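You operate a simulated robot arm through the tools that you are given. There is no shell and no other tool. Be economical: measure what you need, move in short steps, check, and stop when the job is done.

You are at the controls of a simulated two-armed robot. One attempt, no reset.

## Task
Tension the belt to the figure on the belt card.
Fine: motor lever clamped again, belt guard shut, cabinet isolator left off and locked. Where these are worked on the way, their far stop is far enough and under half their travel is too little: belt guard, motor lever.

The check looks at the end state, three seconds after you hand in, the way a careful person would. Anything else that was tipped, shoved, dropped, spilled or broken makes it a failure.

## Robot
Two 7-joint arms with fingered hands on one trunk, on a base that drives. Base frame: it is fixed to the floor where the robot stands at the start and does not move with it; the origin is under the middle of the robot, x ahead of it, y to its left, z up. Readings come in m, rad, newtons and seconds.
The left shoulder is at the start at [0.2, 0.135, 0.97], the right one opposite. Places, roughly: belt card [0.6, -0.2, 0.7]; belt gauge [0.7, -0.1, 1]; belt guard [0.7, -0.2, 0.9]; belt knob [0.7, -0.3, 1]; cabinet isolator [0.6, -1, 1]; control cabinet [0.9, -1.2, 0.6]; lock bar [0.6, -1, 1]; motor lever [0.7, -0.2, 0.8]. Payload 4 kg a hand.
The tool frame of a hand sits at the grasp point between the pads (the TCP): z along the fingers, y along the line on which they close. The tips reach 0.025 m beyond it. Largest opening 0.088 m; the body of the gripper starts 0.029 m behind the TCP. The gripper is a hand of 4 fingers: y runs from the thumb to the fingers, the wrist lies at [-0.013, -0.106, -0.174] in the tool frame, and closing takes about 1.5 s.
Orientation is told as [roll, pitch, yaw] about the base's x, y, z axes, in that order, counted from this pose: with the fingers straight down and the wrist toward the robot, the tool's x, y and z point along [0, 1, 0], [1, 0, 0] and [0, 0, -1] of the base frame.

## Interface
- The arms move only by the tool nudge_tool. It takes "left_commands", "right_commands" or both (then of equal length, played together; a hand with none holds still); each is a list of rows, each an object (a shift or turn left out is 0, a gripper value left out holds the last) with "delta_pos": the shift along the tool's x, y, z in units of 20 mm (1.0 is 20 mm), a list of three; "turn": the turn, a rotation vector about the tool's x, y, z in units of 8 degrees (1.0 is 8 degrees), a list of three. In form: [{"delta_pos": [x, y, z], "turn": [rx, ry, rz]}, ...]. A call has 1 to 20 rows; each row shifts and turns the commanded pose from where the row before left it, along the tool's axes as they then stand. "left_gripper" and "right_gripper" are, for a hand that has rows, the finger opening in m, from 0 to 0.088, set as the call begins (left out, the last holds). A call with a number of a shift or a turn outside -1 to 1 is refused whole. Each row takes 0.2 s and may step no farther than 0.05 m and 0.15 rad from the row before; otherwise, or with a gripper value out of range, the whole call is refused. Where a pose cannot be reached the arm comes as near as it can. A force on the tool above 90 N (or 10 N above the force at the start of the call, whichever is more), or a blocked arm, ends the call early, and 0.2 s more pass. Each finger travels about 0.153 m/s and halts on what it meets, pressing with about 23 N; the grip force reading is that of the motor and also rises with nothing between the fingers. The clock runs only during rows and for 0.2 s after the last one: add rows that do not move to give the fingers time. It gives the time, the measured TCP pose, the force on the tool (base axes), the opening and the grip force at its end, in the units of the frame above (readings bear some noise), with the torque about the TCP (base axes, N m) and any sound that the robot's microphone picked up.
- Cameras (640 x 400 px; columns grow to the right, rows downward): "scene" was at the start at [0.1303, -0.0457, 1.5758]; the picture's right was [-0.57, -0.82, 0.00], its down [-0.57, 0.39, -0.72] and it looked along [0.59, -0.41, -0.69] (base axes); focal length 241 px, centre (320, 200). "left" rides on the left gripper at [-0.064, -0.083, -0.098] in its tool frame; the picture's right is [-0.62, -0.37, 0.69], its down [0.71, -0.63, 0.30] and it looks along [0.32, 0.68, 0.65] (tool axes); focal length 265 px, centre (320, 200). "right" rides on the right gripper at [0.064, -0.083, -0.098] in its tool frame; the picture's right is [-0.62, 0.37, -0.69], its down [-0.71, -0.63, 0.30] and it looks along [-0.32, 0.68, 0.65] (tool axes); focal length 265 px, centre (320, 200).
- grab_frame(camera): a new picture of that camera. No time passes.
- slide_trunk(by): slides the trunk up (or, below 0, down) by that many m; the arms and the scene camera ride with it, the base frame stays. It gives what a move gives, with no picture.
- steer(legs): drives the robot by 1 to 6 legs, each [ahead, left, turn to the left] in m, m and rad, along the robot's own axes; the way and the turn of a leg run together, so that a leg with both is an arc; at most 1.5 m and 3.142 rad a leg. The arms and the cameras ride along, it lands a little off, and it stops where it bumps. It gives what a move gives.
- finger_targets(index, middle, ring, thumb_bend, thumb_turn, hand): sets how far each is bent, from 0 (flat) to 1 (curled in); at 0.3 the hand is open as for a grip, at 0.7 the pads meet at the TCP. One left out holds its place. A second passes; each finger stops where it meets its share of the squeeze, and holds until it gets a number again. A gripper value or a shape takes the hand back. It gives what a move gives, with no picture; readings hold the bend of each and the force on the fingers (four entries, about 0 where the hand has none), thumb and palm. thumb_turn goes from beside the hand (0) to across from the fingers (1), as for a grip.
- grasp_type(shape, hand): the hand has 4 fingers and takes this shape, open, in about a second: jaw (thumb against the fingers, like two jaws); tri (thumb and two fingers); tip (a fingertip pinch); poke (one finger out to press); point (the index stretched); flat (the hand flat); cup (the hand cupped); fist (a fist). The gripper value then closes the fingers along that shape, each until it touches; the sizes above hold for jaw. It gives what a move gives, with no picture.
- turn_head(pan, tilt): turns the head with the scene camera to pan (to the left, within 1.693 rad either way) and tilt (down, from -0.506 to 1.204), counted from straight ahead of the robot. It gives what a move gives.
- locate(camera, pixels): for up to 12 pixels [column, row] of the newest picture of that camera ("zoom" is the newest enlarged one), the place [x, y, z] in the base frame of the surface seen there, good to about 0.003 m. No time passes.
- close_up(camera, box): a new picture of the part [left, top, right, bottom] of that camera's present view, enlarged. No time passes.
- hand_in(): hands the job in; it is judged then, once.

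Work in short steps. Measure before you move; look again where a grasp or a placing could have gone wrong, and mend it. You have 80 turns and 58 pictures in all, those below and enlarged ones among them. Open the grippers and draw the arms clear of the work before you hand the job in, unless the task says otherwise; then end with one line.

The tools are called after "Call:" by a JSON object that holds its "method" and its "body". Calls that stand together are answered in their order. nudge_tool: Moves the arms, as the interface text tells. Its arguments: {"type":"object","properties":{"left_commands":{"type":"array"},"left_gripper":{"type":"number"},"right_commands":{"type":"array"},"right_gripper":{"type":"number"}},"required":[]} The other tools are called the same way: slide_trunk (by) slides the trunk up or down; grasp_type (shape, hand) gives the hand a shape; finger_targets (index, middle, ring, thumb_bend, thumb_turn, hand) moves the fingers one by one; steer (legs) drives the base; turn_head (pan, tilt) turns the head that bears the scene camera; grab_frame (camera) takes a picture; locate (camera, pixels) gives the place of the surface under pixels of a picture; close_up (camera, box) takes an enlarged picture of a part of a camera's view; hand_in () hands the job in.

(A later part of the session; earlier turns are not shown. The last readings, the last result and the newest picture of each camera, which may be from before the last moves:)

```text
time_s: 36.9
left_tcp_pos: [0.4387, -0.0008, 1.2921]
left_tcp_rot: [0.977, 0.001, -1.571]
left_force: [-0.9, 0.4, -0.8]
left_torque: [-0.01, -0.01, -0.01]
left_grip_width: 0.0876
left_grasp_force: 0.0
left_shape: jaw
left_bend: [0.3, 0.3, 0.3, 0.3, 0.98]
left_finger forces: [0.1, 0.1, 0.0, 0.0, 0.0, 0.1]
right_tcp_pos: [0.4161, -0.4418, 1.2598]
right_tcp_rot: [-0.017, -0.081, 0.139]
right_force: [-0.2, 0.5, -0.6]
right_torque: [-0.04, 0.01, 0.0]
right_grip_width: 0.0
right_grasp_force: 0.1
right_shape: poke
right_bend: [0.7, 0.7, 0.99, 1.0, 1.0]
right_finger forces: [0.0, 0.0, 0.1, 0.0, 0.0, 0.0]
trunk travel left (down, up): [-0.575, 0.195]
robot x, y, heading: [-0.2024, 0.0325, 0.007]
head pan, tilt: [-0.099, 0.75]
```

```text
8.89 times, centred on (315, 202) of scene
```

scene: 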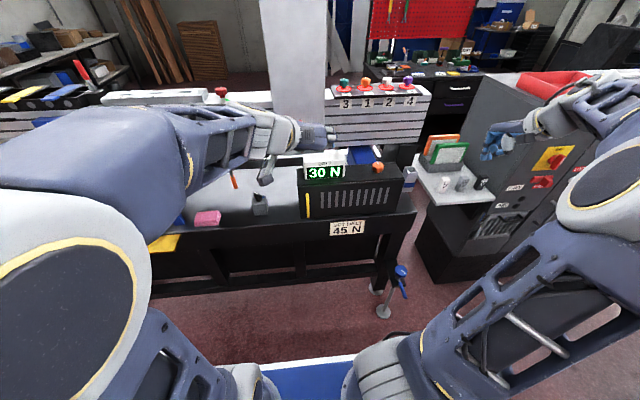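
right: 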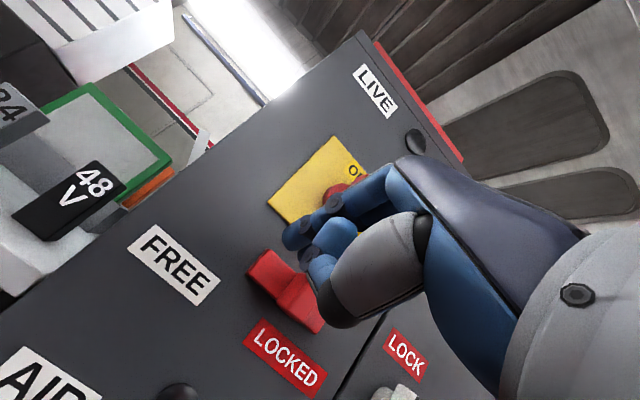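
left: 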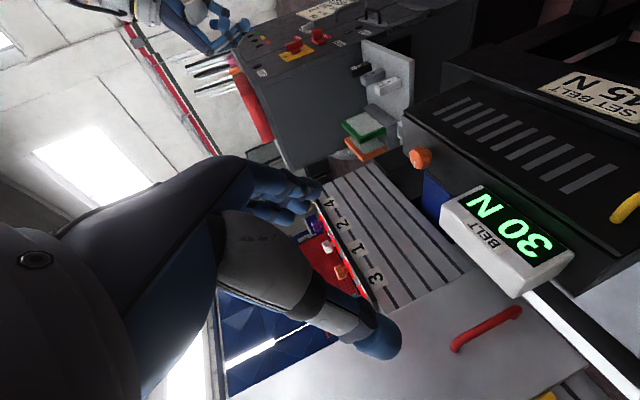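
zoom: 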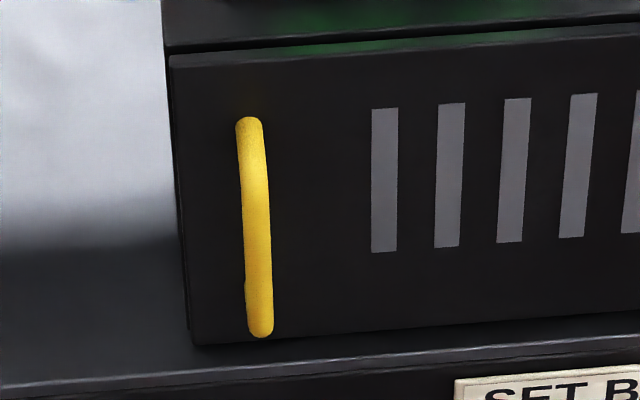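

Call:
{"method": "locate", "body": {"camera": "zoom", "pixels": [[249, 125], [252, 160], [255, 200], [258, 250], [260, 300], [261, 328], [290, 200], [175, 200], [250, 62]]}}

```text
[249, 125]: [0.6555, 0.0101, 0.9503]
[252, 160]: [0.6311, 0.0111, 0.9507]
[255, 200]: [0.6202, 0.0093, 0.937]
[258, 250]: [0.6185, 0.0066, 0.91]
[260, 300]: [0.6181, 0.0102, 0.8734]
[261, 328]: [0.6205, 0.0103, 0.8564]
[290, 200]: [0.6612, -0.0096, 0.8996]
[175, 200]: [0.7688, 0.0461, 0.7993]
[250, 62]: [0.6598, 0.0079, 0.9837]
```

Handle bow centre ≈ (0.622, 0.009, 0.905). I move the left hand, open, to 0.1 m before it.

Call:
{"method": "nudge_tool", "body": {"left_commands": [{"delta_pos": [-0.78, -0.036, 0.964]}, {"delta_pos": [-0.78, -0.036, 0.964]}, {"delta_pos": [-0.78, -0.036, 0.964]}, {"delta_pos": [-0.78, -0.036, 0.964]}, {"delta_pos": [-0.78, -0.036, 0.964]}, {"delta_pos": [-0.78, -0.036, 0.964]}, {"delta_pos": [-0.78, -0.036, 0.964]}, {"delta_pos": [-0.78, -0.036, 0.964]}, {"delta_pos": [-0.78, -0.036, 0.964]}, {"delta_pos": [-0.78, -0.036, 0.964]}, {"delta_pos": [-0.78, -0.036, 0.964]}, {"delta_pos": [-0.78, -0.036, 0.964]}, {"delta_pos": [-0.78, -0.036, 0.964]}, {"delta_pos": [-0.78, -0.036, 0.964]}]}}

Call:
{"method": "grab_frame", "body": {"camera": "left"}}

```text
time_s: 39.9
left_tcp_pos: [0.4702, 0.0034, 1.2405]
left_tcp_rot: [0.97, 0.004, -1.574]
left_force: [0.1, 0.1, -0.1]
left_torque: [-0.01, 0.0, 0.02]
left_grip_width: 0.0878
left_grasp_force: 0.0
left_shape: jaw
left_bend: [0.3, 0.3, 0.3, 0.3, 0.98]
left_finger forces: [0.0, 0.0, 0.1, 0.1, 0.1, 0.1]
left hand out of reach, approached as far as the arm can: row 3, 4, 5, 6, 7, 8, 9, 10, 11, 12, 13, 14
right_tcp_pos: [0.4155, -0.4419, 1.2598]
right_tcp_rot: [-0.016, -0.086, 0.14]
right_force: [-0.4, 1.1, -0.9]
right_torque: [0.01, -0.03, 0.01]
right_grip_width: 0.0
right_grasp_force: 0.1
right_shape: poke
right_bend: [0.7, 0.7, 0.99, 1.0, 1.0]
right_finger forces: [0.0, 0.0, 0.0, 0.1, 0.1, 0.0]
trunk travel left (down, up): [-0.575, 0.195]
robot x, y, heading: [-0.1955, 0.0363, 0.008]
head pan, tilt: [-0.099, 0.75]
```

```text
29 pictures are left
```

left: 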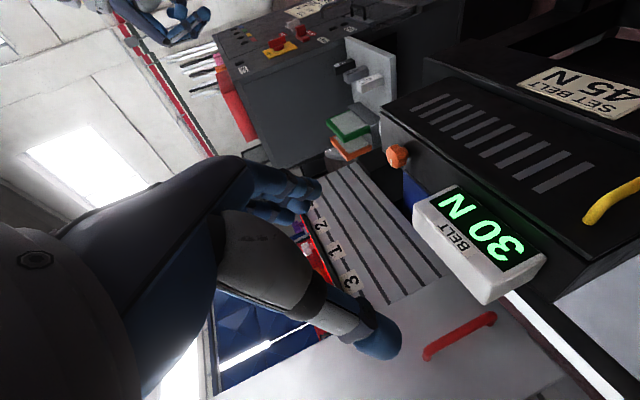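

The arm stalled at z 1.24 near the inner reach limit. I try going forward first, then straight down.

Call:
{"method": "nudge_tool", "body": {"left_commands": [{"delta_pos": [0.6, 0, 0.9]}, {"delta_pos": [0.6, 0, 0.9]}, {"delta_pos": [0.6, 0, 0.9]}, {"delta_pos": [0.6, 0, 0.9]}, {"delta_pos": [-0.83, 0, 0.56]}, {"delta_pos": [-0.83, 0, 0.56]}, {"delta_pos": [-0.83, 0, 0.56]}, {"delta_pos": [-0.83, 0, 0.56]}, {"delta_pos": [-0.83, 0, 0.56]}, {"delta_pos": [-0.83, 0, 0.56]}, {"delta_pos": [-0.83, 0, 0.56]}, {"delta_pos": [-0.83, 0, 0.56]}]}}

```text
time_s: 42.5
left_tcp_pos: [0.5567, 0.0041, 1.0826]
left_tcp_rot: [0.978, 0.0, -1.571]
left_force: [0.3, 0.2, -1.0]
left_torque: [-0.01, -0.01, 0.07]
left_grip_width: 0.0882
left_grasp_force: 0.0
left_shape: jaw
left_bend: [0.3, 0.3, 0.3, 0.3, 0.98]
left_finger forces: [0.0, 0.0, 0.0, 0.1, 0.1, 0.0]
left hand out of reach, approached as far as the arm can: row 6
right_tcp_pos: [0.4163, -0.4419, 1.2594]
right_tcp_rot: [-0.016, -0.084, 0.141]
right_force: [-0.4, 0.3, -0.4]
right_torque: [-0.01, -0.01, 0.05]
right_grip_width: 0.0001
right_grasp_force: 0.0
right_shape: poke
right_bend: [0.7, 0.7, 0.99, 1.0, 1.0]
right_finger forces: [0.0, 0.0, 0.1, 0.0, 0.0, 0.0]
trunk travel left (down, up): [-0.575, 0.195]
robot x, y, heading: [-0.1958, 0.0303, 0.003]
head pan, tilt: [-0.099, 0.75]
```

That worked. I continue down about 0.12 m.

Call:
{"method": "nudge_tool", "body": {"left_commands": [{"delta_pos": [-0.83, 0, 0.56]}, {"delta_pos": [-0.83, 0, 0.56]}, {"delta_pos": [-0.83, 0, 0.56]}, {"delta_pos": [-0.83, 0, 0.56]}, {"delta_pos": [-0.83, 0, 0.56]}, {"delta_pos": [-0.83, 0, 0.56]}]}}

Call:
{"method": "grab_frame", "body": {"camera": "left"}}

```text
time_s: 43.9
left_tcp_pos: [0.5559, 0.0025, 0.9608]
left_tcp_rot: [0.977, 0.0, -1.573]
left_force: [0.7, 0.7, 0.9]
left_torque: [-0.02, -0.01, 0.0]
left_grip_width: 0.0879
left_grasp_force: 0.0
left_shape: jaw
left_bend: [0.3, 0.3, 0.3, 0.3, 0.98]
left_finger forces: [0.0, 0.0, 0.0, 0.0, 0.0, 0.0]
right_tcp_pos: [0.4162, -0.4411, 1.2591]
right_tcp_rot: [-0.016, -0.086, 0.142]
right_force: [-0.1, 0.1, 0.3]
right_torque: [0.03, 0.02, -0.01]
right_grip_width: 0.0
right_grasp_force: 0.0
right_shape: poke
right_bend: [0.7, 0.7, 0.99, 1.0, 1.0]
right_finger forces: [0.1, 0.1, 0.0, 0.0, 0.1, 0.0]
trunk travel left (down, up): [-0.575, 0.195]
robot x, y, heading: [-0.1989, 0.0324, 0.008]
head pan, tilt: [-0.099, 0.75]
```

```text
28 pictures are left
```

left: 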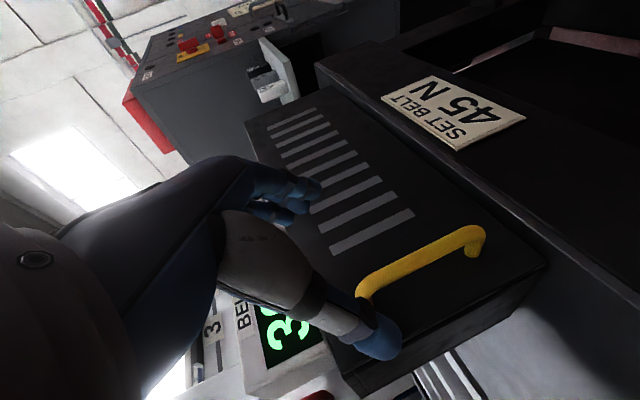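

Handle lies between thumb (370,335) and fingers (300,190). I advance to it and close.

Call:
{"method": "nudge_tool", "body": {"left_commands": [{"delta_pos": [-0.13, -0.06, 0.89]}, {"delta_pos": [-0.13, -0.06, 0.89]}, {"delta_pos": [-0.13, -0.06, 0.89]}, {"delta_pos": [-0.13, -0.06, 0.89]}, {"delta_pos": [-0.13, -0.06, 0.89]}]}}

Call:
{"method": "nudge_tool", "body": {"left_commands": [{}, {}, {}, {}, {}, {}, {}, {}], "left_gripper": 0}}

Call:
{"method": "grab_frame", "body": {"camera": "left"}}

```text
time_s: 45.1
left_tcp_pos: [0.6239, 0.0083, 0.9016]
left_tcp_rot: [0.978, 0.001, -1.574]
left_force: [0.2, 0.9, 0.5]
left_torque: [0.02, -0.02, 0.02]
left_grip_width: 0.0879
left_grasp_force: 0.1
left_shape: jaw
left_bend: [0.3, 0.3, 0.3, 0.3, 0.98]
left_finger forces: [0.1, 0.1, 0.0, 0.1, 0.0, 0.1]
right_tcp_pos: [0.4148, -0.4416, 1.2587]
right_tcp_rot: [-0.015, -0.086, 0.14]
right_force: [-0.7, 0.6, -0.4]
right_torque: [0.02, -0.02, 0.04]
right_grip_width: 0.0
right_grasp_force: 0.0
right_shape: poke
right_bend: [0.7, 0.7, 0.99, 1.0, 1.0]
right_finger forces: [0.1, 0.1, 0.1, 0.1, 0.1, 0.0]
trunk travel left (down, up): [-0.575, 0.195]
robot x, y, heading: [-0.1931, 0.035, 0.007]
head pan, tilt: [-0.099, 0.75]
```

```text
time_s: 46.9
left_tcp_pos: [0.6243, 0.009, 0.901]
left_tcp_rot: [0.978, 0.0, -1.57]
left_force: [-0.3, 8.9, -2.3]
left_torque: [-0.06, 0.01, -0.03]
left_grip_width: 0.0
left_grasp_force: 22.5
left_shape: jaw
left_bend: [0.7, 0.7, 0.7, 0.72, 1.0]
left_finger forces: [2.3, 0.0, 0.1, 0.0, 9.9, 0.0]
right_tcp_pos: [0.4152, -0.4416, 1.2594]
right_tcp_rot: [-0.016, -0.086, 0.14]
right_force: [0.2, -0.1, 0.1]
right_torque: [-0.01, 0.01, 0.04]
right_grip_width: 0.0001
right_grasp_force: 0.1
right_shape: poke
right_bend: [0.7, 0.7, 0.99, 1.0, 1.0]
right_finger forces: [0.0, 0.0, 0.0, 0.1, 0.0, 0.1]
trunk travel left (down, up): [-0.575, 0.195]
robot x, y, heading: [-0.2004, 0.0303, 0.003]
head pan, tilt: [-0.099, 0.75]
```

```text
27 pictures are left
```

left: 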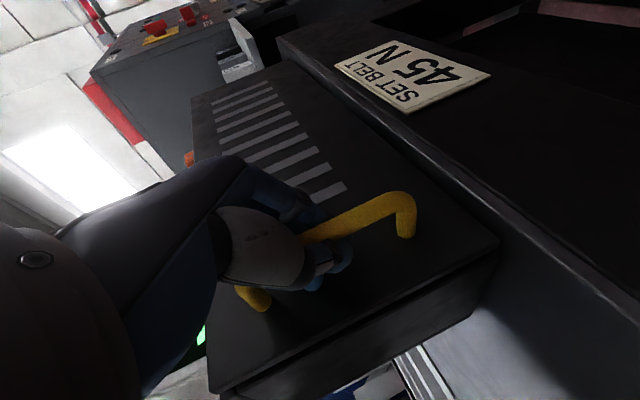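

The fingers have closed around the bow (hooked). I pull toward the robot 4 cm and read the force.

Call:
{"method": "nudge_tool", "body": {"left_commands": [{"delta_pos": [-0.28, 0, -0.415]}, {"delta_pos": [-0.28, 0, -0.415]}, {"delta_pos": [-0.28, 0, -0.415]}, {"delta_pos": [-0.28, 0, -0.415]}]}}

Call:
{"method": "close_up", "body": {"camera": "scene", "box": [250, 120, 450, 260]}}

```text
time_s: 47.9
left_tcp_pos: [0.5845, 0.0058, 0.9016]
left_tcp_rot: [0.979, -0.003, -1.575]
left_force: [0.9, -7.4, -0.9]
left_torque: [-0.03, -0.07, 0.04]
left_grip_width: 0.0
left_grasp_force: 22.3
left_shape: jaw
left_bend: [0.7, 0.7, 0.7, 0.72, 1.0]
left_finger forces: [9.2, 0.0, 3.0, 0.1, 1.3, 0.0]
right_tcp_pos: [0.4163, -0.4422, 1.2588]
right_tcp_rot: [-0.016, -0.089, 0.141]
right_force: [1.0, 0.1, -0.6]
right_torque: [0.02, 0.02, 0.01]
right_grip_width: 0.0
right_grasp_force: 0.0
right_shape: poke
right_bend: [0.7, 0.7, 0.99, 1.0, 1.0]
right_finger forces: [0.1, 0.0, 0.0, 0.0, 0.1, 0.0]
trunk travel left (down, up): [-0.575, 0.195]
robot x, y, heading: [-0.1967, 0.0384, 0.004]
head pan, tilt: [-0.099, 0.75]
```

```text
2.86 times, centred on (350, 190) of scene
```

zoom: 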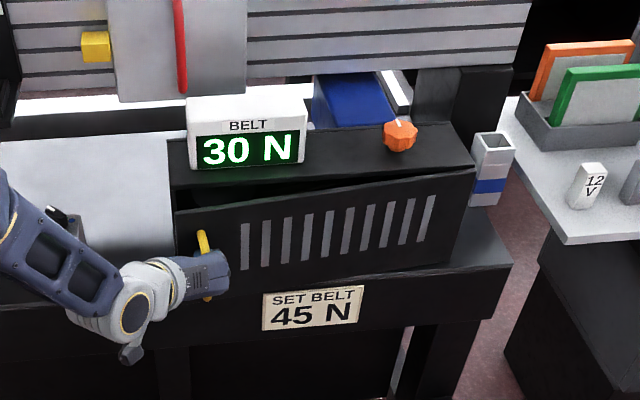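

It opens, hinged at the right end (≈0.665,−0.36). I follow the arc, turning the hand with the door.

Call:
{"method": "nudge_tool", "body": {"left_commands": [{"delta_pos": [-0.587, 0.21, -0.87], "turn": [0.34, 0, -0.23]}, {"delta_pos": [-0.587, 0.21, -0.87], "turn": [0.34, 0, -0.23]}, {"delta_pos": [-0.587, 0.21, -0.87], "turn": [0.34, 0, -0.23]}, {"delta_pos": [-0.587, 0.21, -0.87], "turn": [0.34, 0, -0.23]}, {"delta_pos": [-0.587, 0.21, -0.87], "turn": [0.34, 0, -0.23]}, {"delta_pos": [-0.587, 0.21, -0.87], "turn": [0.34, 0, -0.23]}, {"delta_pos": [-0.587, 0.21, -0.87], "turn": [0.34, 0, -0.23]}, {"delta_pos": [-0.587, 0.21, -0.87], "turn": [0.34, 0, -0.23]}]}}

Call:
{"method": "grab_frame", "body": {"camera": "scene"}}

```text
time_s: 49.7
left_tcp_pos: [0.4292, -0.0571, 0.9015]
left_tcp_rot: [0.978, -0.003, -1.112]
left_force: [7.7, -10.1, 6.3]
left_torque: [-0.1, -0.13, 0.03]
left_grip_width: 0.0
left_grasp_force: 22.7
left_shape: jaw
left_bend: [0.67, 0.7, 0.7, 0.74, 1.0]
left_finger forces: [13.7, 0.6, 3.0, 0.0, 0.2, 0.0]
right_tcp_pos: [0.417, -0.4416, 1.259]
right_tcp_rot: [-0.016, -0.084, 0.141]
right_force: [0.0, 0.0, 0.1]
right_torque: [0.0, -0.02, -0.01]
right_grip_width: 0.0
right_grasp_force: 0.1
right_shape: poke
right_bend: [0.7, 0.7, 0.99, 1.0, 1.0]
right_finger forces: [0.1, 0.1, 0.1, 0.0, 0.0, 0.0]
trunk travel left (down, up): [-0.575, 0.195]
robot x, y, heading: [-0.1962, 0.0309, -0.001]
head pan, tilt: [-0.099, 0.75]
```

```text
25 pictures are left
```

scene: 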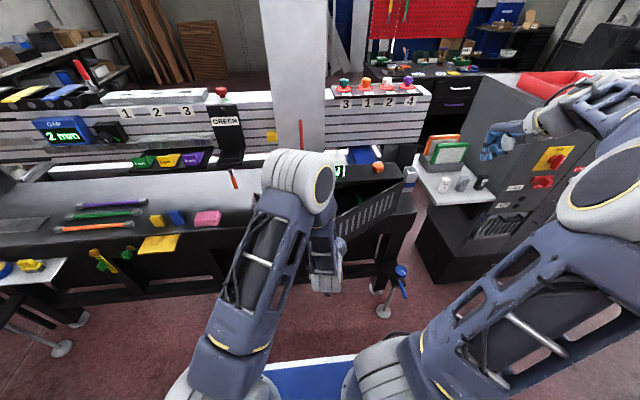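

Door is ~32° open and tracking. I continue the arc further.

Call:
{"method": "nudge_tool", "body": {"left_commands": [{"delta_pos": [-0.587, 0.21, -0.87], "turn": [0.34, 0, -0.23]}, {"delta_pos": [-0.587, 0.21, -0.87], "turn": [0.34, 0, -0.23]}, {"delta_pos": [-0.587, 0.21, -0.87], "turn": [0.34, 0, -0.23]}, {"delta_pos": [-0.587, 0.21, -0.87], "turn": [0.34, 0, -0.23]}, {"delta_pos": [-0.587, 0.21, -0.87], "turn": [0.34, 0, -0.23]}, {"delta_pos": [-0.587, 0.21, -0.87], "turn": [0.34, 0, -0.23]}]}}

```text
time_s: 51.1
left_tcp_pos: [0.3365, -0.1503, 0.901]
left_tcp_rot: [0.977, -0.001, -0.766]
left_force: [2.2, -1.4, -0.5]
left_torque: [-0.05, -0.03, 0.06]
left_grip_width: 0.0
left_grasp_force: 23.7
left_shape: jaw
left_bend: [0.68, 0.7, 0.7, 0.73, 1.0]
left_finger forces: [8.2, 0.0, 2.5, 0.0, 1.4, 0.0]
right_tcp_pos: [0.4154, -0.4417, 1.2593]
right_tcp_rot: [-0.016, -0.084, 0.141]
right_force: [0.5, 0.4, 0.3]
right_torque: [-0.04, 0.01, -0.01]
right_grip_width: 0.0
right_grasp_force: 0.1
right_shape: poke
right_bend: [0.7, 0.7, 0.99, 1.0, 1.0]
right_finger forces: [0.1, 0.0, 0.1, 0.1, 0.0, 0.0]
trunk travel left (down, up): [-0.575, 0.195]
robot x, y, heading: [-0.1991, 0.0343, 0.006]
head pan, tilt: [-0.099, 0.75]
```

Still fine, door ≈51°. Continuing.

Call:
{"method": "nudge_tool", "body": {"left_commands": [{"delta_pos": [-0.587, 0.21, -0.87], "turn": [0.34, 0, -0.23]}, {"delta_pos": [-0.587, 0.21, -0.87], "turn": [0.34, 0, -0.23]}, {"delta_pos": [-0.587, 0.21, -0.87], "turn": [0.34, 0, -0.23]}, {"delta_pos": [-0.587, 0.21, -0.87], "turn": [0.34, 0, -0.23]}, {"delta_pos": [-0.587, 0.21, -0.87], "turn": [0.34, 0, -0.23]}, {"delta_pos": [-0.587, 0.21, -0.87], "turn": [0.34, 0, -0.23]}, {"delta_pos": [-0.587, 0.21, -0.87], "turn": [0.34, 0, -0.23]}, {"delta_pos": [-0.587, 0.21, -0.87], "turn": [0.34, 0, -0.23]}]}}

Call:
{"method": "grab_frame", "body": {"camera": "scene"}}

```text
time_s: 52.9
left_tcp_pos: [0.2785, -0.3079, 0.9128]
left_tcp_rot: [0.955, -0.007, -0.299]
left_force: [-29.0, 5.1, -20.9]
left_torque: [0.03, -0.26, -0.04]
left_grip_width: 0.0
left_grasp_force: 23.0
left_shape: jaw
left_bend: [0.7, 0.7, 0.7, 0.73, 1.0]
left_finger forces: [0.0, 0.0, 6.7, 0.1, 26.9, 0.0]
right_tcp_pos: [0.4147, -0.442, 1.2609]
right_tcp_rot: [-0.017, -0.085, 0.14]
right_force: [0.2, -0.1, 0.1]
right_torque: [0.04, -0.02, 0.01]
right_grip_width: 0.0
right_grasp_force: 0.0
right_shape: poke
right_bend: [0.7, 0.7, 0.99, 1.0, 1.0]
right_finger forces: [0.0, 0.0, 0.0, 0.0, 0.1, 0.0]
trunk travel left (down, up): [-0.575, 0.195]
robot x, y, heading: [-0.1994, 0.0348, 0.004]
head pan, tilt: [-0.099, 0.75]
```

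```text
24 pictures are left
```

scene: 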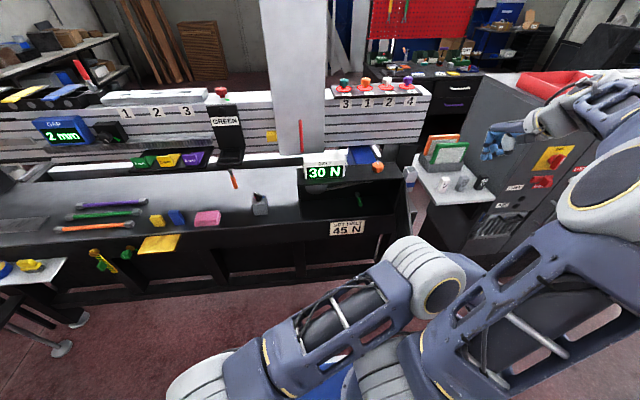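

Door ≈80° open. I open the left hand and back it off the handle, and look into the housing.

Call:
{"method": "nudge_tool", "body": {"left_commands": [{}, {}, {}, {}, {}, {}, {"delta_pos": [0, 0, -0.7]}, {"delta_pos": [0, 0, -0.7]}, {"delta_pos": [0, 0, -0.7]}, {"delta_pos": [0, 0, -0.7]}, {"delta_pos": [0, 0, -0.7]}, {"delta_pos": [0, 0, -0.7]}, {"delta_pos": [0, 0, -0.7]}, {"delta_pos": [0, 0, -0.7]}], "left_gripper": 0.088}}

Call:
{"method": "close_up", "body": {"camera": "scene", "box": [280, 145, 430, 245]}}

```text
time_s: 55.9
left_tcp_pos: [0.3476, -0.3391, 0.9711]
left_tcp_rot: [0.964, -0.012, -0.133]
left_force: [-1.0, -0.2, 0.4]
left_torque: [0.05, 0.0, -0.01]
left_grip_width: 0.0877
left_grasp_force: 0.0
left_shape: jaw
left_bend: [0.3, 0.3, 0.3, 0.3, 0.98]
left_finger forces: [0.0, 0.0, 0.0, 0.0, 0.0, 0.0]
right_tcp_pos: [0.4157, -0.4396, 1.2608]
right_tcp_rot: [-0.017, -0.087, 0.145]
right_force: [0.5, 0.0, 0.2]
right_torque: [0.0, -0.02, 0.02]
right_grip_width: 0.0
right_grasp_force: 0.1
right_shape: poke
right_bend: [0.7, 0.7, 0.99, 1.0, 1.0]
right_finger forces: [0.0, 0.1, 0.0, 0.0, 0.0, 0.1]
trunk travel left (down, up): [-0.575, 0.195]
robot x, y, heading: [-0.1997, 0.0349, 0.004]
head pan, tilt: [-0.099, 0.75]
stopped in row 14 (left hand): the arm was blocked; the commanded pose is now the measured one
```

```text
4.00 times, centred on (355, 195) of scene
```

zoom: 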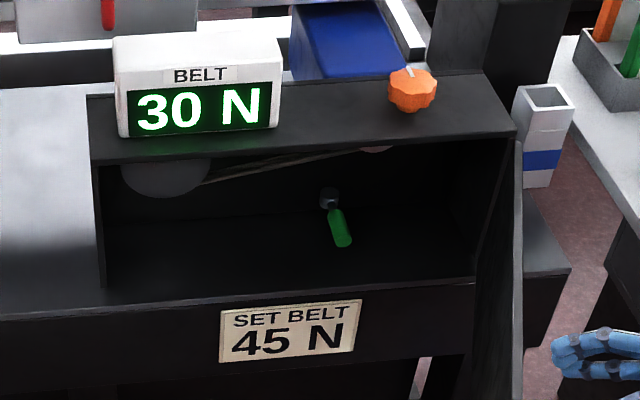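

The housing is open: green lever at zoom (335,225), pivot (328,197). The left arm reported a block; I look at the whole scene before moving it.

Call:
{"method": "grab_frame", "body": {"camera": "scene"}}

Call:
{"method": "locate", "body": {"camera": "zoom", "pixels": [[328, 195], [333, 205], [337, 220], [345, 240], [516, 200], [490, 380], [570, 350], [412, 88], [250, 250]]}}

```text
22 pictures are left
```

scene: 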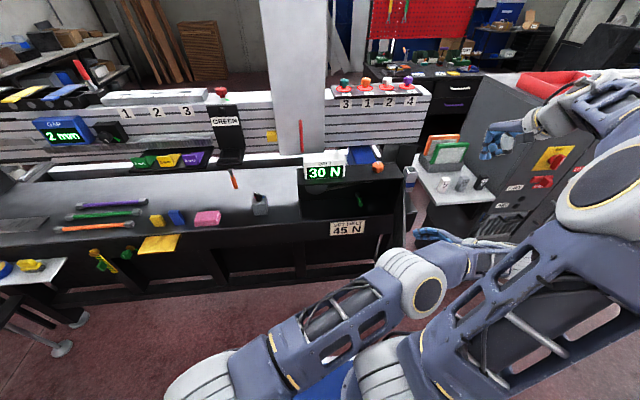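

```text
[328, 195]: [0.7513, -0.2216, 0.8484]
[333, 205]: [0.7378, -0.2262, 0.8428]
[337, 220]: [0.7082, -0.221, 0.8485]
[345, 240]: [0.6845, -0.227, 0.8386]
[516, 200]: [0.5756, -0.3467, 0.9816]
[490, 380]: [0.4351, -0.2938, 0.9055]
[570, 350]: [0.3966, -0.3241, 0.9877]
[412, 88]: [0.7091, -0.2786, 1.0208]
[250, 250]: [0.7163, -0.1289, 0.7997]
```

The left wrist lies close to the right upper arm. I move the left hand upward and slightly ahead to free it.

Call:
{"method": "nudge_tool", "body": {"left_commands": [{"delta_pos": [0.8, 0.3, -0.5]}, {"delta_pos": [0.8, 0.3, -0.5]}, {"delta_pos": [0.8, 0.3, -0.5]}, {"delta_pos": [0.8, 0.1, -0.5]}, {"delta_pos": [0.8, 0.1, -0.5]}, {"delta_pos": [0.8, 0, -0.5]}, {"delta_pos": [0.8, 0, -0.5]}]}}

```text
time_s: 57.5
left_tcp_pos: [0.3695, -0.3373, 1.1029]
left_tcp_rot: [0.965, -0.011, -0.132]
left_force: [-0.1, 0.4, 0.6]
left_torque: [-0.06, -0.02, -0.01]
left_grip_width: 0.0878
left_grasp_force: 0.1
left_shape: jaw
left_bend: [0.3, 0.3, 0.3, 0.3, 0.98]
left_finger forces: [0.0, 0.0, 0.1, 0.0, 0.0, 0.0]
right_tcp_pos: [0.4165, -0.4391, 1.2608]
right_tcp_rot: [-0.017, -0.086, 0.145]
right_force: [0.2, -0.4, -0.1]
right_torque: [0.0, -0.01, 0.03]
right_grip_width: 0.0
right_grasp_force: 0.1
right_shape: poke
right_bend: [0.7, 0.7, 0.99, 1.0, 1.0]
right_finger forces: [0.1, 0.1, 0.0, 0.0, 0.1, 0.0]
trunk travel left (down, up): [-0.575, 0.195]
robot x, y, heading: [-0.2003, 0.0348, 0.001]
head pan, tilt: [-0.099, 0.75]
```

Freed. I bring the left hand back left over the door and straighten it, then zoom on the lever.

Call:
{"method": "nudge_tool", "body": {"left_commands": [{"delta_pos": [0.6, 0.15, 0.7]}, {"delta_pos": [0.6, 0.15, 0.7]}, {"delta_pos": [0.6, 0.15, 0.7]}, {"delta_pos": [0.6, 0.15, 0.7]}, {"delta_pos": [0.6, 0.15, 0.7]}, {"delta_pos": [0.6, 0.15, 0.7]}, {"delta_pos": [0.6, 0.15, 0.7]}, {"delta_pos": [0.6, 0.15, 0.7]}, {"delta_pos": [0.6, 0.15, 0.7]}, {"delta_pos": [0.6, 0.15, 0.7]}, {"delta_pos": [0.6, 0.15, 0.7]}, {"delta_pos": [0.6, 0.15, 0.7]}, {"delta_pos": [0.6, 0.15, 0.7]}, {"turn": [0, -1, 0]}, {"turn": [0, -1, 0]}, {"turn": [0, -1, 0]}, {"turn": [0, -1, 0]}, {"turn": [0, -1, 0]}, {"turn": [0, -1, 0]}, {"turn": [0, -0.9, 0]}]}}

Call:
{"method": "close_up", "body": {"camera": "scene", "box": [330, 175, 390, 220]}}

```text
time_s: 61.7
left_tcp_pos: [0.4382, -0.1045, 1.1289]
left_tcp_rot: [0.001, -0.011, -0.133]
left_force: [-0.2, 0.0, 0.0]
left_torque: [0.01, -0.04, 0.02]
left_grip_width: 0.0879
left_grasp_force: 0.1
left_shape: jaw
left_bend: [0.3, 0.3, 0.3, 0.3, 0.98]
left_finger forces: [0.0, 0.0, 0.0, 0.1, 0.0, 0.0]
right_tcp_pos: [0.4168, -0.4396, 1.2605]
right_tcp_rot: [-0.016, -0.086, 0.145]
right_force: [-1.0, -0.8, -0.3]
right_torque: [-0.01, 0.02, -0.01]
right_grip_width: 0.0
right_grasp_force: 0.0
right_shape: poke
right_bend: [0.7, 0.7, 0.99, 1.0, 1.0]
right_finger forces: [0.1, 0.0, 0.0, 0.0, 0.1, 0.0]
trunk travel left (down, up): [-0.575, 0.195]
robot x, y, heading: [-0.1949, 0.0353, 0.007]
head pan, tilt: [-0.099, 0.75]
```

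```text
8.89 times, centred on (360, 198) of scene
```

zoom: 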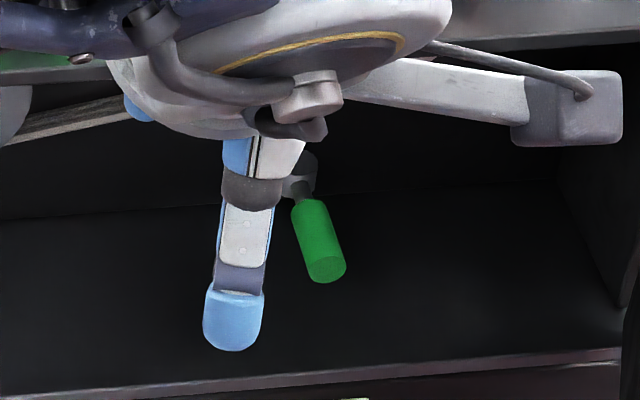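

The left hand hides it from the head camera; I look with the left camera.

Call:
{"method": "grab_frame", "body": {"camera": "left"}}

```text
20 pictures are left
```

left: 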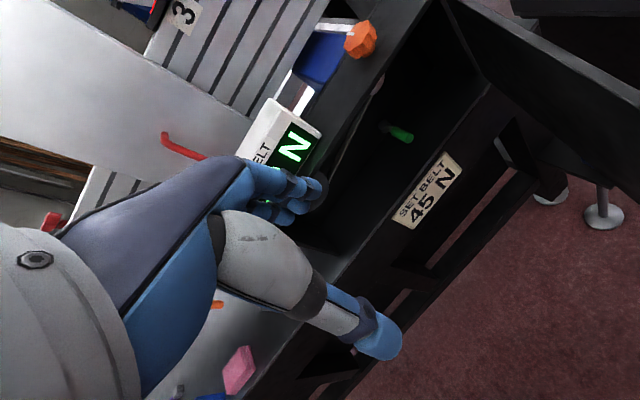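

Call:
{"method": "close_up", "body": {"camera": "left", "box": [360, 100, 430, 160]}}

Call:
{"method": "locate", "body": {"camera": "left", "pixels": [[408, 136], [398, 131], [386, 127], [381, 124], [375, 130], [405, 120], [490, 120], [440, 10], [360, 40]]}}

```text
6.67 times, centred on (395, 130) of left
```

zoom: 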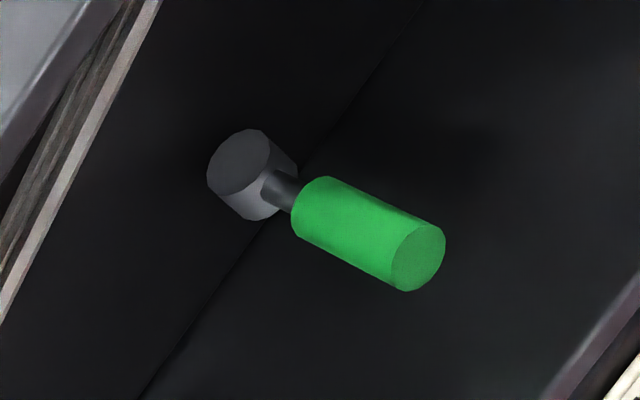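

```text
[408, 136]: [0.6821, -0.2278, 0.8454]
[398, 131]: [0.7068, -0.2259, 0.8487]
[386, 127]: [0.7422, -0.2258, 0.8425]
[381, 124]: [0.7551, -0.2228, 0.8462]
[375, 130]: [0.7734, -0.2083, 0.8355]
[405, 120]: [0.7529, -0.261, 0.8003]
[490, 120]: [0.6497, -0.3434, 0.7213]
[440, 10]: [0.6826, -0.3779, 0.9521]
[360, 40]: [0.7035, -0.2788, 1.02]
```

The lever (boss 0.755,−0.223; green handle x 0.735→0.682, z 0.845) turns about an upright axis, swinging sideways. I'll fork it with the left hand as I did the guard handle; first I drive 0.2 m right to get square to it and orient the left hand.

Call:
{"method": "steer", "body": {"legs": [[0, -0.2, 0]]}}

Call:
{"method": "nudge_tool", "body": {"left_commands": [{"delta_pos": [0, 1, -0.2]}, {"delta_pos": [0, 1, -0.2]}, {"delta_pos": [0, 1, -0.2]}, {"delta_pos": [0, 1, -0.2]}, {"turn": [0, 0, 0.936]}, {"turn": [0, 0, 0.936]}, {"turn": [0, 0, 0.936]}, {"turn": [0, 0, 0.936]}, {"turn": [0, 0, 0.936]}, {"turn": [0, 0, 0.936]}, {"turn": [0, 0, 0.936]}, {"turn": [0, 0, 0.936]}, {"turn": [0, 0, 0.936]}, {"turn": [0, 0, 0.936]}, {"turn": [0, 0, 0.936]}, {"turn": [0, 1, 0]}, {"turn": [0, 1, 0]}, {"turn": [0, 1, 0]}, {"turn": [0, 1, 0]}, {"turn": [0, 1, 0]}]}}

```text
time_s: 63.3
left_tcp_pos: [0.4399, -0.3038, 1.128]
left_tcp_rot: [0.002, -0.011, -0.128]
left_force: [0.4, 0.0, 0.0]
left_torque: [-0.05, -0.01, -0.01]
left_grip_width: 0.088
left_grasp_force: 0.0
left_shape: jaw
left_bend: [0.3, 0.3, 0.3, 0.3, 0.98]
left_finger forces: [0.1, 0.0, 0.1, 0.0, 0.0, 0.0]
right_tcp_pos: [0.4207, -0.6399, 1.259]
right_tcp_rot: [-0.019, -0.085, 0.149]
right_force: [0.1, 0.5, 0.4]
right_torque: [0.01, 0.01, 0.0]
right_grip_width: 0.0
right_grasp_force: 0.0
right_shape: poke
right_bend: [0.7, 0.7, 0.99, 1.0, 1.0]
right_finger forces: [0.0, 0.0, 0.0, 0.1, 0.0, 0.0]
trunk travel left (down, up): [-0.575, 0.195]
robot x, y, heading: [-0.1977, -0.1693, 0.009]
head pan, tilt: [-0.099, 0.75]
```

```text
time_s: 67.5
left_tcp_pos: [0.5042, -0.3023, 1.1274]
left_tcp_rot: [0.735, 0.039, -1.12]
left_force: [-0.1, 0.4, 0.1]
left_torque: [0.01, 0.01, 0.03]
left_grip_width: 0.0879
left_grasp_force: 0.1
left_shape: jaw
left_bend: [0.3, 0.3, 0.3, 0.3, 0.98]
left_finger forces: [0.0, 0.1, 0.0, 0.1, 0.0, 0.0]
left hand out of reach, approached as far as the arm can: row 12, 13, 14, 15
right_tcp_pos: [0.4202, -0.6389, 1.2604]
right_tcp_rot: [-0.016, -0.085, 0.148]
right_force: [0.0, 0.1, 0.4]
right_torque: [0.0, 0.03, -0.03]
right_grip_width: 0.0
right_grasp_force: 0.0
right_shape: poke
right_bend: [0.7, 0.7, 0.99, 1.0, 1.0]
right_finger forces: [0.1, 0.0, 0.0, 0.1, 0.0, 0.0]
trunk travel left (down, up): [-0.575, 0.195]
robot x, y, heading: [-0.1948, -0.1652, 0.01]
head pan, tilt: [-0.099, 0.75]
```

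Yaw limits at −1.12 here. I shift the hand left 0.1 and then finish yaw and pitch.

Call:
{"method": "nudge_tool", "body": {"left_commands": [{"delta_pos": [0.32, -0.9, 0.29]}, {"delta_pos": [0.32, -0.9, 0.29]}, {"delta_pos": [0.32, -0.9, 0.29]}, {"delta_pos": [0.32, -0.9, 0.29]}, {"delta_pos": [0.32, -0.9, 0.29]}, {"turn": [-0.54, 0, 0.6]}, {"turn": [-0.54, 0, 0.6]}, {"turn": [-0.54, 0, 0.6]}, {"turn": [-0.54, 0, 0.6]}, {"turn": [0, 1, 0]}, {"turn": [0, 0.8, 0]}]}}

```text
time_s: 69.9
left_tcp_pos: [0.5026, -0.2012, 1.1291]
left_tcp_rot: [0.971, 0.032, -1.573]
left_force: [0.1, -0.3, -0.4]
left_torque: [-0.01, -0.01, -0.01]
left_grip_width: 0.0875
left_grasp_force: 0.0
left_shape: jaw
left_bend: [0.3, 0.3, 0.3, 0.3, 0.98]
left_finger forces: [0.0, 0.1, 0.0, 0.1, 0.1, 0.0]
right_tcp_pos: [0.4196, -0.6391, 1.2603]
right_tcp_rot: [-0.018, -0.086, 0.149]
right_force: [-0.4, -0.8, -0.3]
right_torque: [0.0, 0.01, 0.01]
right_grip_width: 0.0001
right_grasp_force: 0.0
right_shape: poke
right_bend: [0.7, 0.7, 0.99, 1.0, 1.0]
right_finger forces: [0.0, 0.0, 0.0, 0.0, 0.0, 0.0]
trunk travel left (down, up): [-0.575, 0.195]
robot x, y, heading: [-0.2002, -0.1705, 0.006]
head pan, tilt: [-0.099, 0.75]
```

Oriented well. I move to a pre-pose in front of the lever, 0.13 m back along the finger direction.

Call:
{"method": "nudge_tool", "body": {"left_commands": [{"delta_pos": [-0.615, 0.125, 0.96]}, {"delta_pos": [-0.615, 0.125, 0.96]}, {"delta_pos": [-0.615, 0.125, 0.96]}, {"delta_pos": [-0.615, 0.125, 0.96]}, {"delta_pos": [-0.615, 0.125, 0.96]}, {"delta_pos": [-0.615, 0.125, 0.96]}, {"delta_pos": [-0.615, 0.125, 0.96]}, {"delta_pos": [-0.615, 0.125, 0.96]}, {"delta_pos": [-0.615, 0.125, 0.96]}, {"delta_pos": [-0.615, 0.125, 0.96]}]}}

Call:
{"method": "grab_frame", "body": {"camera": "left"}}

```text
time_s: 72.1
left_tcp_pos: [0.5924, -0.222, 0.9205]
left_tcp_rot: [0.97, 0.033, -1.571]
left_force: [-0.4, -0.3, -0.3]
left_torque: [-0.01, -0.03, 0.03]
left_grip_width: 0.0877
left_grasp_force: 0.0
left_shape: jaw
left_bend: [0.3, 0.3, 0.3, 0.3, 0.98]
left_finger forces: [0.0, 0.1, 0.0, 0.0, 0.0, 0.0]
right_tcp_pos: [0.4191, -0.6382, 1.2611]
right_tcp_rot: [-0.017, -0.085, 0.148]
right_force: [-0.1, -1.3, 0.5]
right_torque: [0.01, -0.03, -0.02]
right_grip_width: 0.0
right_grasp_force: 0.1
right_shape: poke
right_bend: [0.7, 0.7, 0.99, 1.0, 1.0]
right_finger forces: [0.0, 0.0, 0.0, 0.0, 0.1, 0.0]
trunk travel left (down, up): [-0.575, 0.195]
robot x, y, heading: [-0.197, -0.1653, 0.008]
head pan, tilt: [-0.099, 0.75]
```

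```text
18 pictures are left
```

left: 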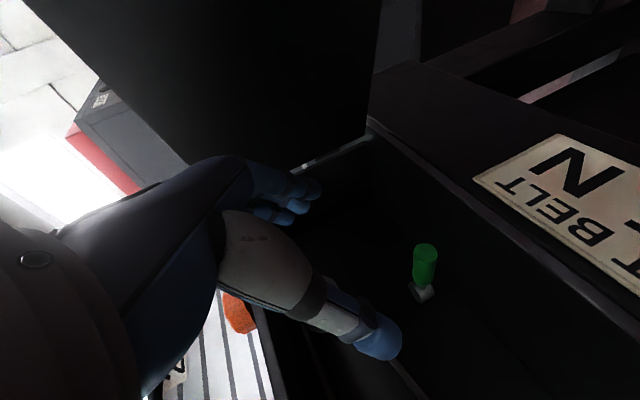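

Lever's green handle visible at (425,262). I slide in along the finger direction so the open jaws straddle it.

Call:
{"method": "nudge_tool", "body": {"left_commands": [{"delta_pos": [0, 0.03, 0.93]}, {"delta_pos": [0, 0.03, 0.93]}, {"delta_pos": [0, 0.03, 0.93]}, {"delta_pos": [0, 0.03, 0.93]}, {"delta_pos": [0, 0.03, 0.93]}, {"delta_pos": [0, 0.03, 0.93]}, {"delta_pos": [0, 0.03, 0.93]}]}}

Call:
{"method": "grab_frame", "body": {"camera": "left"}}

```text
time_s: 73.7
left_tcp_pos: [0.6984, -0.2221, 0.8441]
left_tcp_rot: [0.969, 0.035, -1.572]
left_force: [0.0, -0.1, 0.1]
left_torque: [0.01, 0.04, 0.04]
left_grip_width: 0.088
left_grasp_force: 0.1
left_shape: jaw
left_bend: [0.3, 0.3, 0.3, 0.3, 0.98]
left_finger forces: [0.0, 0.0, 0.1, 0.0, 0.0, 0.0]
right_tcp_pos: [0.4206, -0.6403, 1.2604]
right_tcp_rot: [-0.017, -0.086, 0.149]
right_force: [-0.1, -0.1, -0.3]
right_torque: [-0.02, -0.01, 0.0]
right_grip_width: 0.0001
right_grasp_force: 0.1
right_shape: poke
right_bend: [0.7, 0.7, 0.99, 1.0, 1.0]
right_finger forces: [0.0, 0.0, 0.0, 0.1, 0.1, 0.0]
trunk travel left (down, up): [-0.575, 0.195]
robot x, y, heading: [-0.1962, -0.1693, 0.007]
head pan, tilt: [-0.099, 0.75]
```

```text
17 pictures are left
```

left: 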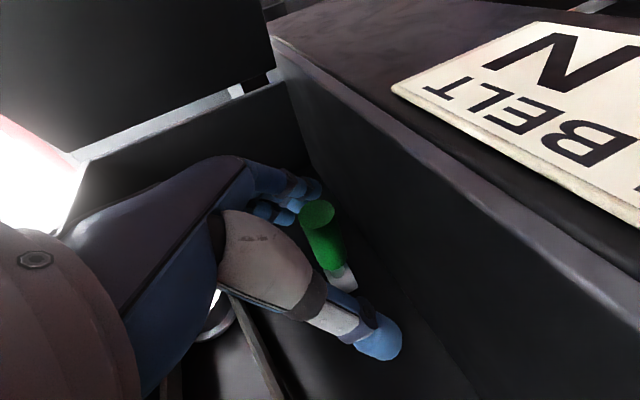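

The handle is between thumb and fingers. I narrow the jaw to 0.035 m and try a small sideways push toward +y.

Call:
{"method": "nudge_tool", "body": {"left_commands": [{}, {}, {}, {}, {"delta_pos": [0, -0.3, 0]}, {"delta_pos": [0, -0.3, 0]}, {"delta_pos": [0, -0.3, 0]}], "left_gripper": 0.035}}

Call:
{"method": "nudge_tool", "body": {"left_commands": [{"delta_pos": [0, -0.25, 0]}]}}

```text
time_s: 75.3
left_tcp_pos: [0.6968, -0.2071, 0.8445]
left_tcp_rot: [0.97, 0.03, -1.573]
left_force: [-0.3, -10.8, 0.9]
left_torque: [-0.09, -0.06, -0.19]
left_grip_width: 0.0418
left_grasp_force: 0.1
left_shape: jaw
left_bend: [0.73, 0.43, 0.46, 0.72, 1.0]
left_finger forces: [3.9, 6.2, 0.1, 0.0, 0.0, 0.1]
right_tcp_pos: [0.4204, -0.6401, 1.2588]
right_tcp_rot: [-0.015, -0.086, 0.147]
right_force: [0.1, -1.0, -0.2]
right_torque: [-0.03, -0.01, -0.01]
right_grip_width: 0.0
right_grasp_force: 0.1
right_shape: poke
right_bend: [0.7, 0.7, 0.99, 1.0, 1.0]
right_finger forces: [0.0, 0.1, 0.0, 0.1, 0.0, 0.0]
trunk travel left (down, up): [-0.575, 0.195]
robot x, y, heading: [-0.1953, -0.1669, 0.01]
head pan, tilt: [-0.099, 0.75]
```

```text
time_s: 75.7
left_tcp_pos: [0.6965, -0.2021, 0.8436]
left_tcp_rot: [0.969, 0.031, -1.574]
left_force: [-2.9, -17.5, 0.8]
left_torque: [-0.14, -0.03, -0.31]
left_grip_width: 0.0461
left_grasp_force: 0.0
left_shape: jaw
left_bend: [0.73, 0.4, 0.46, 0.72, 1.0]
left_finger forces: [8.3, 8.9, 0.0, 0.0, 0.0, 0.0]
right_tcp_pos: [0.4197, -0.6395, 1.2593]
right_tcp_rot: [-0.018, -0.085, 0.148]
right_force: [-0.1, -0.3, 0.5]
right_torque: [-0.02, 0.02, 0.01]
right_grip_width: 0.0002
right_grasp_force: 0.1
right_shape: poke
right_bend: [0.7, 0.7, 0.99, 1.0, 1.0]
right_finger forces: [0.0, 0.0, 0.1, 0.1, 0.0, 0.0]
trunk travel left (down, up): [-0.575, 0.195]
robot x, y, heading: [-0.1982, -0.1691, 0.005]
head pan, tilt: [-0.099, 0.75]
```

Pushing +y meets growing resistance with the fingers yielding. I try the other way, −y.

Call:
{"method": "nudge_tool", "body": {"left_commands": [{"delta_pos": [0, 0.5, 0]}, {"delta_pos": [0, 0.5, 0]}, {"delta_pos": [0, 0.5, 0]}, {"delta_pos": [0, 0.5, 0]}]}}

Call:
{"method": "nudge_tool", "body": {"left_commands": [{"delta_pos": [0, 0.3, 0]}, {"delta_pos": [0, 0.3, 0]}]}}

Call:
{"method": "grab_frame", "body": {"camera": "left"}}

```text
time_s: 76.7
left_tcp_pos: [0.6989, -0.2384, 0.8442]
left_tcp_rot: [0.969, 0.034, -1.568]
left_force: [-1.2, 3.1, 0.3]
left_torque: [-0.01, 0.03, 0.04]
left_grip_width: 0.0366
left_grasp_force: 0.1
left_shape: jaw
left_bend: [0.74, 0.49, 0.46, 0.71, 1.0]
left_finger forces: [0.1, 0.0, 0.1, 0.0, 1.5, 0.0]
right_tcp_pos: [0.4196, -0.6388, 1.2599]
right_tcp_rot: [-0.019, -0.085, 0.149]
right_force: [0.1, 0.0, 0.0]
right_torque: [0.02, 0.01, 0.03]
right_grip_width: 0.0
right_grasp_force: 0.0
right_shape: poke
right_bend: [0.7, 0.7, 0.99, 1.0, 1.0]
right_finger forces: [0.0, 0.0, 0.0, 0.0, 0.0, 0.0]
trunk travel left (down, up): [-0.575, 0.195]
robot x, y, heading: [-0.1971, -0.1656, 0.004]
head pan, tilt: [-0.099, 0.75]
```

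```text
time_s: 77.3
left_tcp_pos: [0.7003, -0.2523, 0.843]
left_tcp_rot: [0.969, 0.033, -1.571]
left_force: [0.1, 1.3, 0.3]
left_torque: [-0.01, 0.01, 0.05]
left_grip_width: 0.0361
left_grasp_force: 0.1
left_shape: jaw
left_bend: [0.74, 0.49, 0.46, 0.72, 1.0]
left_finger forces: [0.1, 0.1, 0.0, 0.0, 0.6, 0.0]
right_tcp_pos: [0.4193, -0.6396, 1.2599]
right_tcp_rot: [-0.017, -0.085, 0.149]
right_force: [0.2, 0.2, 0.0]
right_torque: [-0.01, 0.0, -0.03]
right_grip_width: 0.0
right_grasp_force: 0.1
right_shape: poke
right_bend: [0.7, 0.7, 0.99, 1.0, 1.0]
right_finger forces: [0.0, 0.0, 0.0, 0.0, 0.1, 0.0]
trunk travel left (down, up): [-0.575, 0.195]
robot x, y, heading: [-0.1977, -0.1687, 0.004]
head pan, tilt: [-0.099, 0.75]
```

```text
16 pictures are left
```

left: 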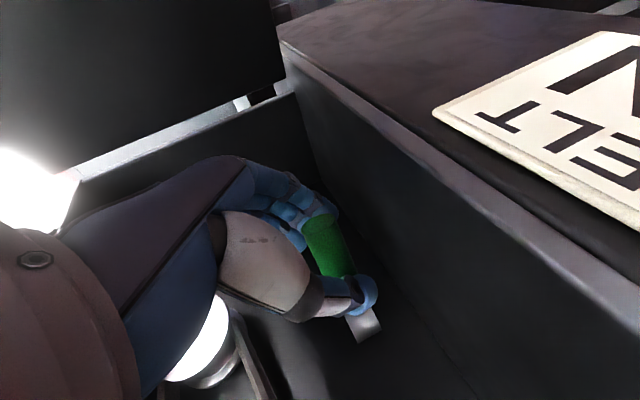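

The lever swings freely toward −y (light force), so that is the release way. To push it fully I'll withdraw, close the hand to a compact tip, and re-enter on its +y side.

Call:
{"method": "nudge_tool", "body": {"left_commands": [{"delta_pos": [0, 0, -0.9]}, {"delta_pos": [0, 0, -0.9]}, {"delta_pos": [0, 0, -0.9]}, {"delta_pos": [0, 0, -0.9]}, {"delta_pos": [0, 0, -0.9]}, {"delta_pos": [0, -0.8, 0]}, {"delta_pos": [0, -0.8, 0]}, {"delta_pos": [0, -0.8, 0]}]}}

Call:
{"method": "nudge_tool", "body": {"left_commands": [{}, {}, {}, {}, {}, {}, {"delta_pos": [0.1, 0, 0.9]}, {"delta_pos": [0.1, 0, 0.9]}, {"delta_pos": [0.1, 0, 0.9]}, {"delta_pos": [0.1, 0, 0.9]}, {"delta_pos": [0.1, 0, 0.9]}, {"delta_pos": [0.1, 0, 0.9]}], "left_gripper": 0}}

Call:
{"method": "grab_frame", "body": {"camera": "left"}}

```text
time_s: 79.1
left_tcp_pos: [0.6249, -0.2042, 0.8978]
left_tcp_rot: [0.967, 0.035, -1.57]
left_force: [0.5, 0.1, 0.5]
left_torque: [-0.03, 0.01, 0.0]
left_grip_width: 0.0351
left_grasp_force: 0.1
left_shape: jaw
left_bend: [0.74, 0.49, 0.46, 0.72, 1.0]
left_finger forces: [0.0, 0.0, 0.0, 0.0, 0.1, 0.0]
right_tcp_pos: [0.4198, -0.6403, 1.2606]
right_tcp_rot: [-0.018, -0.084, 0.15]
right_force: [-0.3, 0.8, -0.7]
right_torque: [0.04, 0.05, -0.01]
right_grip_width: 0.0002
right_grasp_force: 0.1
right_shape: poke
right_bend: [0.7, 0.7, 0.99, 1.0, 1.0]
right_finger forces: [0.0, 0.0, 0.0, 0.0, 0.0, 0.0]
trunk travel left (down, up): [-0.575, 0.195]
robot x, y, heading: [-0.1954, -0.1722, 0.003]
head pan, tilt: [-0.099, 0.75]
```

```text
time_s: 81.7
left_tcp_pos: [0.7207, -0.2008, 0.8457]
left_tcp_rot: [0.968, 0.032, -1.571]
left_force: [0.5, -0.1, 0.4]
left_torque: [-0.03, 0.02, -0.02]
left_grip_width: 0.0
left_grasp_force: 22.9
left_shape: jaw
left_bend: [0.7, 0.7, 0.7, 0.38, 1.0]
left_finger forces: [0.1, 0.0, 0.0, 0.0, 0.0, 0.0]
right_tcp_pos: [0.4201, -0.638, 1.2604]
right_tcp_rot: [-0.018, -0.085, 0.149]
right_force: [-0.2, 0.5, -0.3]
right_torque: [0.04, -0.02, 0.02]
right_grip_width: 0.0
right_grasp_force: 0.0
right_shape: poke
right_bend: [0.7, 0.7, 0.99, 1.0, 1.0]
right_finger forces: [0.1, 0.0, 0.0, 0.0, 0.0, 0.0]
trunk travel left (down, up): [-0.575, 0.195]
robot x, y, heading: [-0.1927, -0.1664, 0.003]
head pan, tilt: [-0.099, 0.75]
```

```text
15 pictures are left
```

left: 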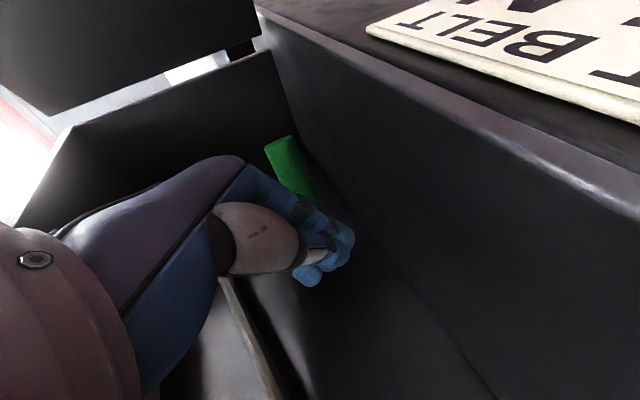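

The closed fingers are on the +y side of the lever. I back 1.5 cm and push −y.

Call:
{"method": "nudge_tool", "body": {"left_commands": [{"delta_pos": [0, 0, -0.8]}, {"delta_pos": [0, 0.5, 0]}, {"delta_pos": [0, 0.5, 0]}, {"delta_pos": [0, 0.5, 0]}, {"delta_pos": [0, 0.5, 0]}, {"delta_pos": [0.05, 0.5, 0.1]}, {"delta_pos": [0.05, 0.5, 0.1]}]}}

Call:
{"method": "grab_frame", "body": {"camera": "left"}}

```text
time_s: 83.3
left_tcp_pos: [0.7118, -0.2603, 0.8535]
left_tcp_rot: [0.969, 0.038, -1.567]
left_force: [-27.5, 16.7, 15.6]
left_torque: [0.21, -0.09, 0.45]
left_grip_width: 0.0002
left_grasp_force: 22.6
left_shape: jaw
left_bend: [0.7, 0.7, 0.7, 0.37, 1.0]
left_finger forces: [0.0, 0.1, 0.0, 0.1, 59.0, 0.1]
right_tcp_pos: [0.4185, -0.6377, 1.2601]
right_tcp_rot: [-0.018, -0.086, 0.149]
right_force: [0.2, 1.0, 1.2]
right_torque: [0.03, -0.02, 0.02]
right_grip_width: 0.0
right_grasp_force: 0.0
right_shape: poke
right_bend: [0.7, 0.7, 0.99, 1.0, 1.0]
right_finger forces: [0.0, 0.0, 0.0, 0.0, 0.1, 0.0]
trunk travel left (down, up): [-0.575, 0.195]
robot x, y, heading: [-0.1985, -0.168, 0.007]
head pan, tilt: [-0.099, 0.75]
```

```text
14 pictures are left
```

left: 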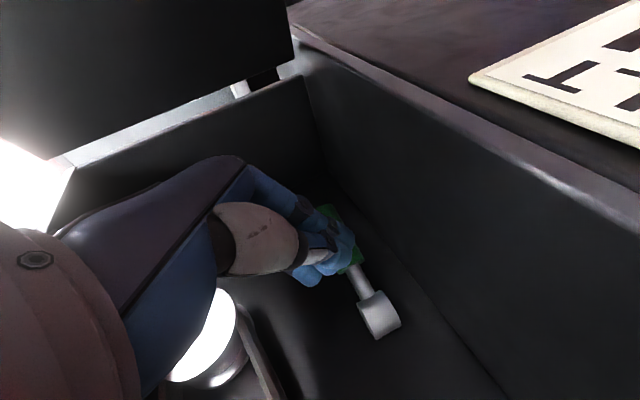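

The force (−27,17,16 N) points normal to a lever at ~60°, so it may be at its far stop. I locate boss and handle to confirm, and take a zoom to save guessing.

Call:
{"method": "locate", "body": {"camera": "left", "pixels": [[380, 312], [362, 282], [352, 262], [326, 210], [333, 208], [390, 325]]}}

Call:
{"method": "nudge_tool", "body": {"left_commands": [{"delta_pos": [0.1, 0.3, 0.2]}]}}

```text
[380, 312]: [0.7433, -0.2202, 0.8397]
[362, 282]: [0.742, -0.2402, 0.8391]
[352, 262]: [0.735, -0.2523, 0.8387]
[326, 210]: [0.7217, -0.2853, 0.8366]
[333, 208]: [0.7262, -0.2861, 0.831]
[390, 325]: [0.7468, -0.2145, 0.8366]
```

```text
time_s: 83.7
left_tcp_pos: [0.7126, -0.2643, 0.8521]
left_tcp_rot: [0.965, 0.035, -1.569]
left_force: [-77.0, 32.7, 34.1]
left_torque: [0.67, -0.02, 1.29]
left_grip_width: 0.0001
left_grasp_force: 22.9
left_shape: jaw
left_bend: [0.7, 0.7, 0.7, 0.33, 1.0]
left_finger forces: [0.0, 0.1, 0.0, 0.1, 114.4, 0.0]
right_tcp_pos: [0.417, -0.6387, 1.2619]
right_tcp_rot: [-0.019, -0.087, 0.148]
right_force: [0.3, 0.1, -0.4]
right_torque: [-0.01, 0.0, 0.02]
right_grip_width: 0.0
right_grasp_force: 0.0
right_shape: poke
right_bend: [0.7, 0.7, 0.99, 1.0, 1.0]
right_finger forces: [0.0, 0.0, 0.0, 0.0, 0.0, 0.1]
trunk travel left (down, up): [-0.575, 0.195]
robot x, y, heading: [-0.1971, -0.1683, 0.007]
head pan, tilt: [-0.099, 0.75]
```

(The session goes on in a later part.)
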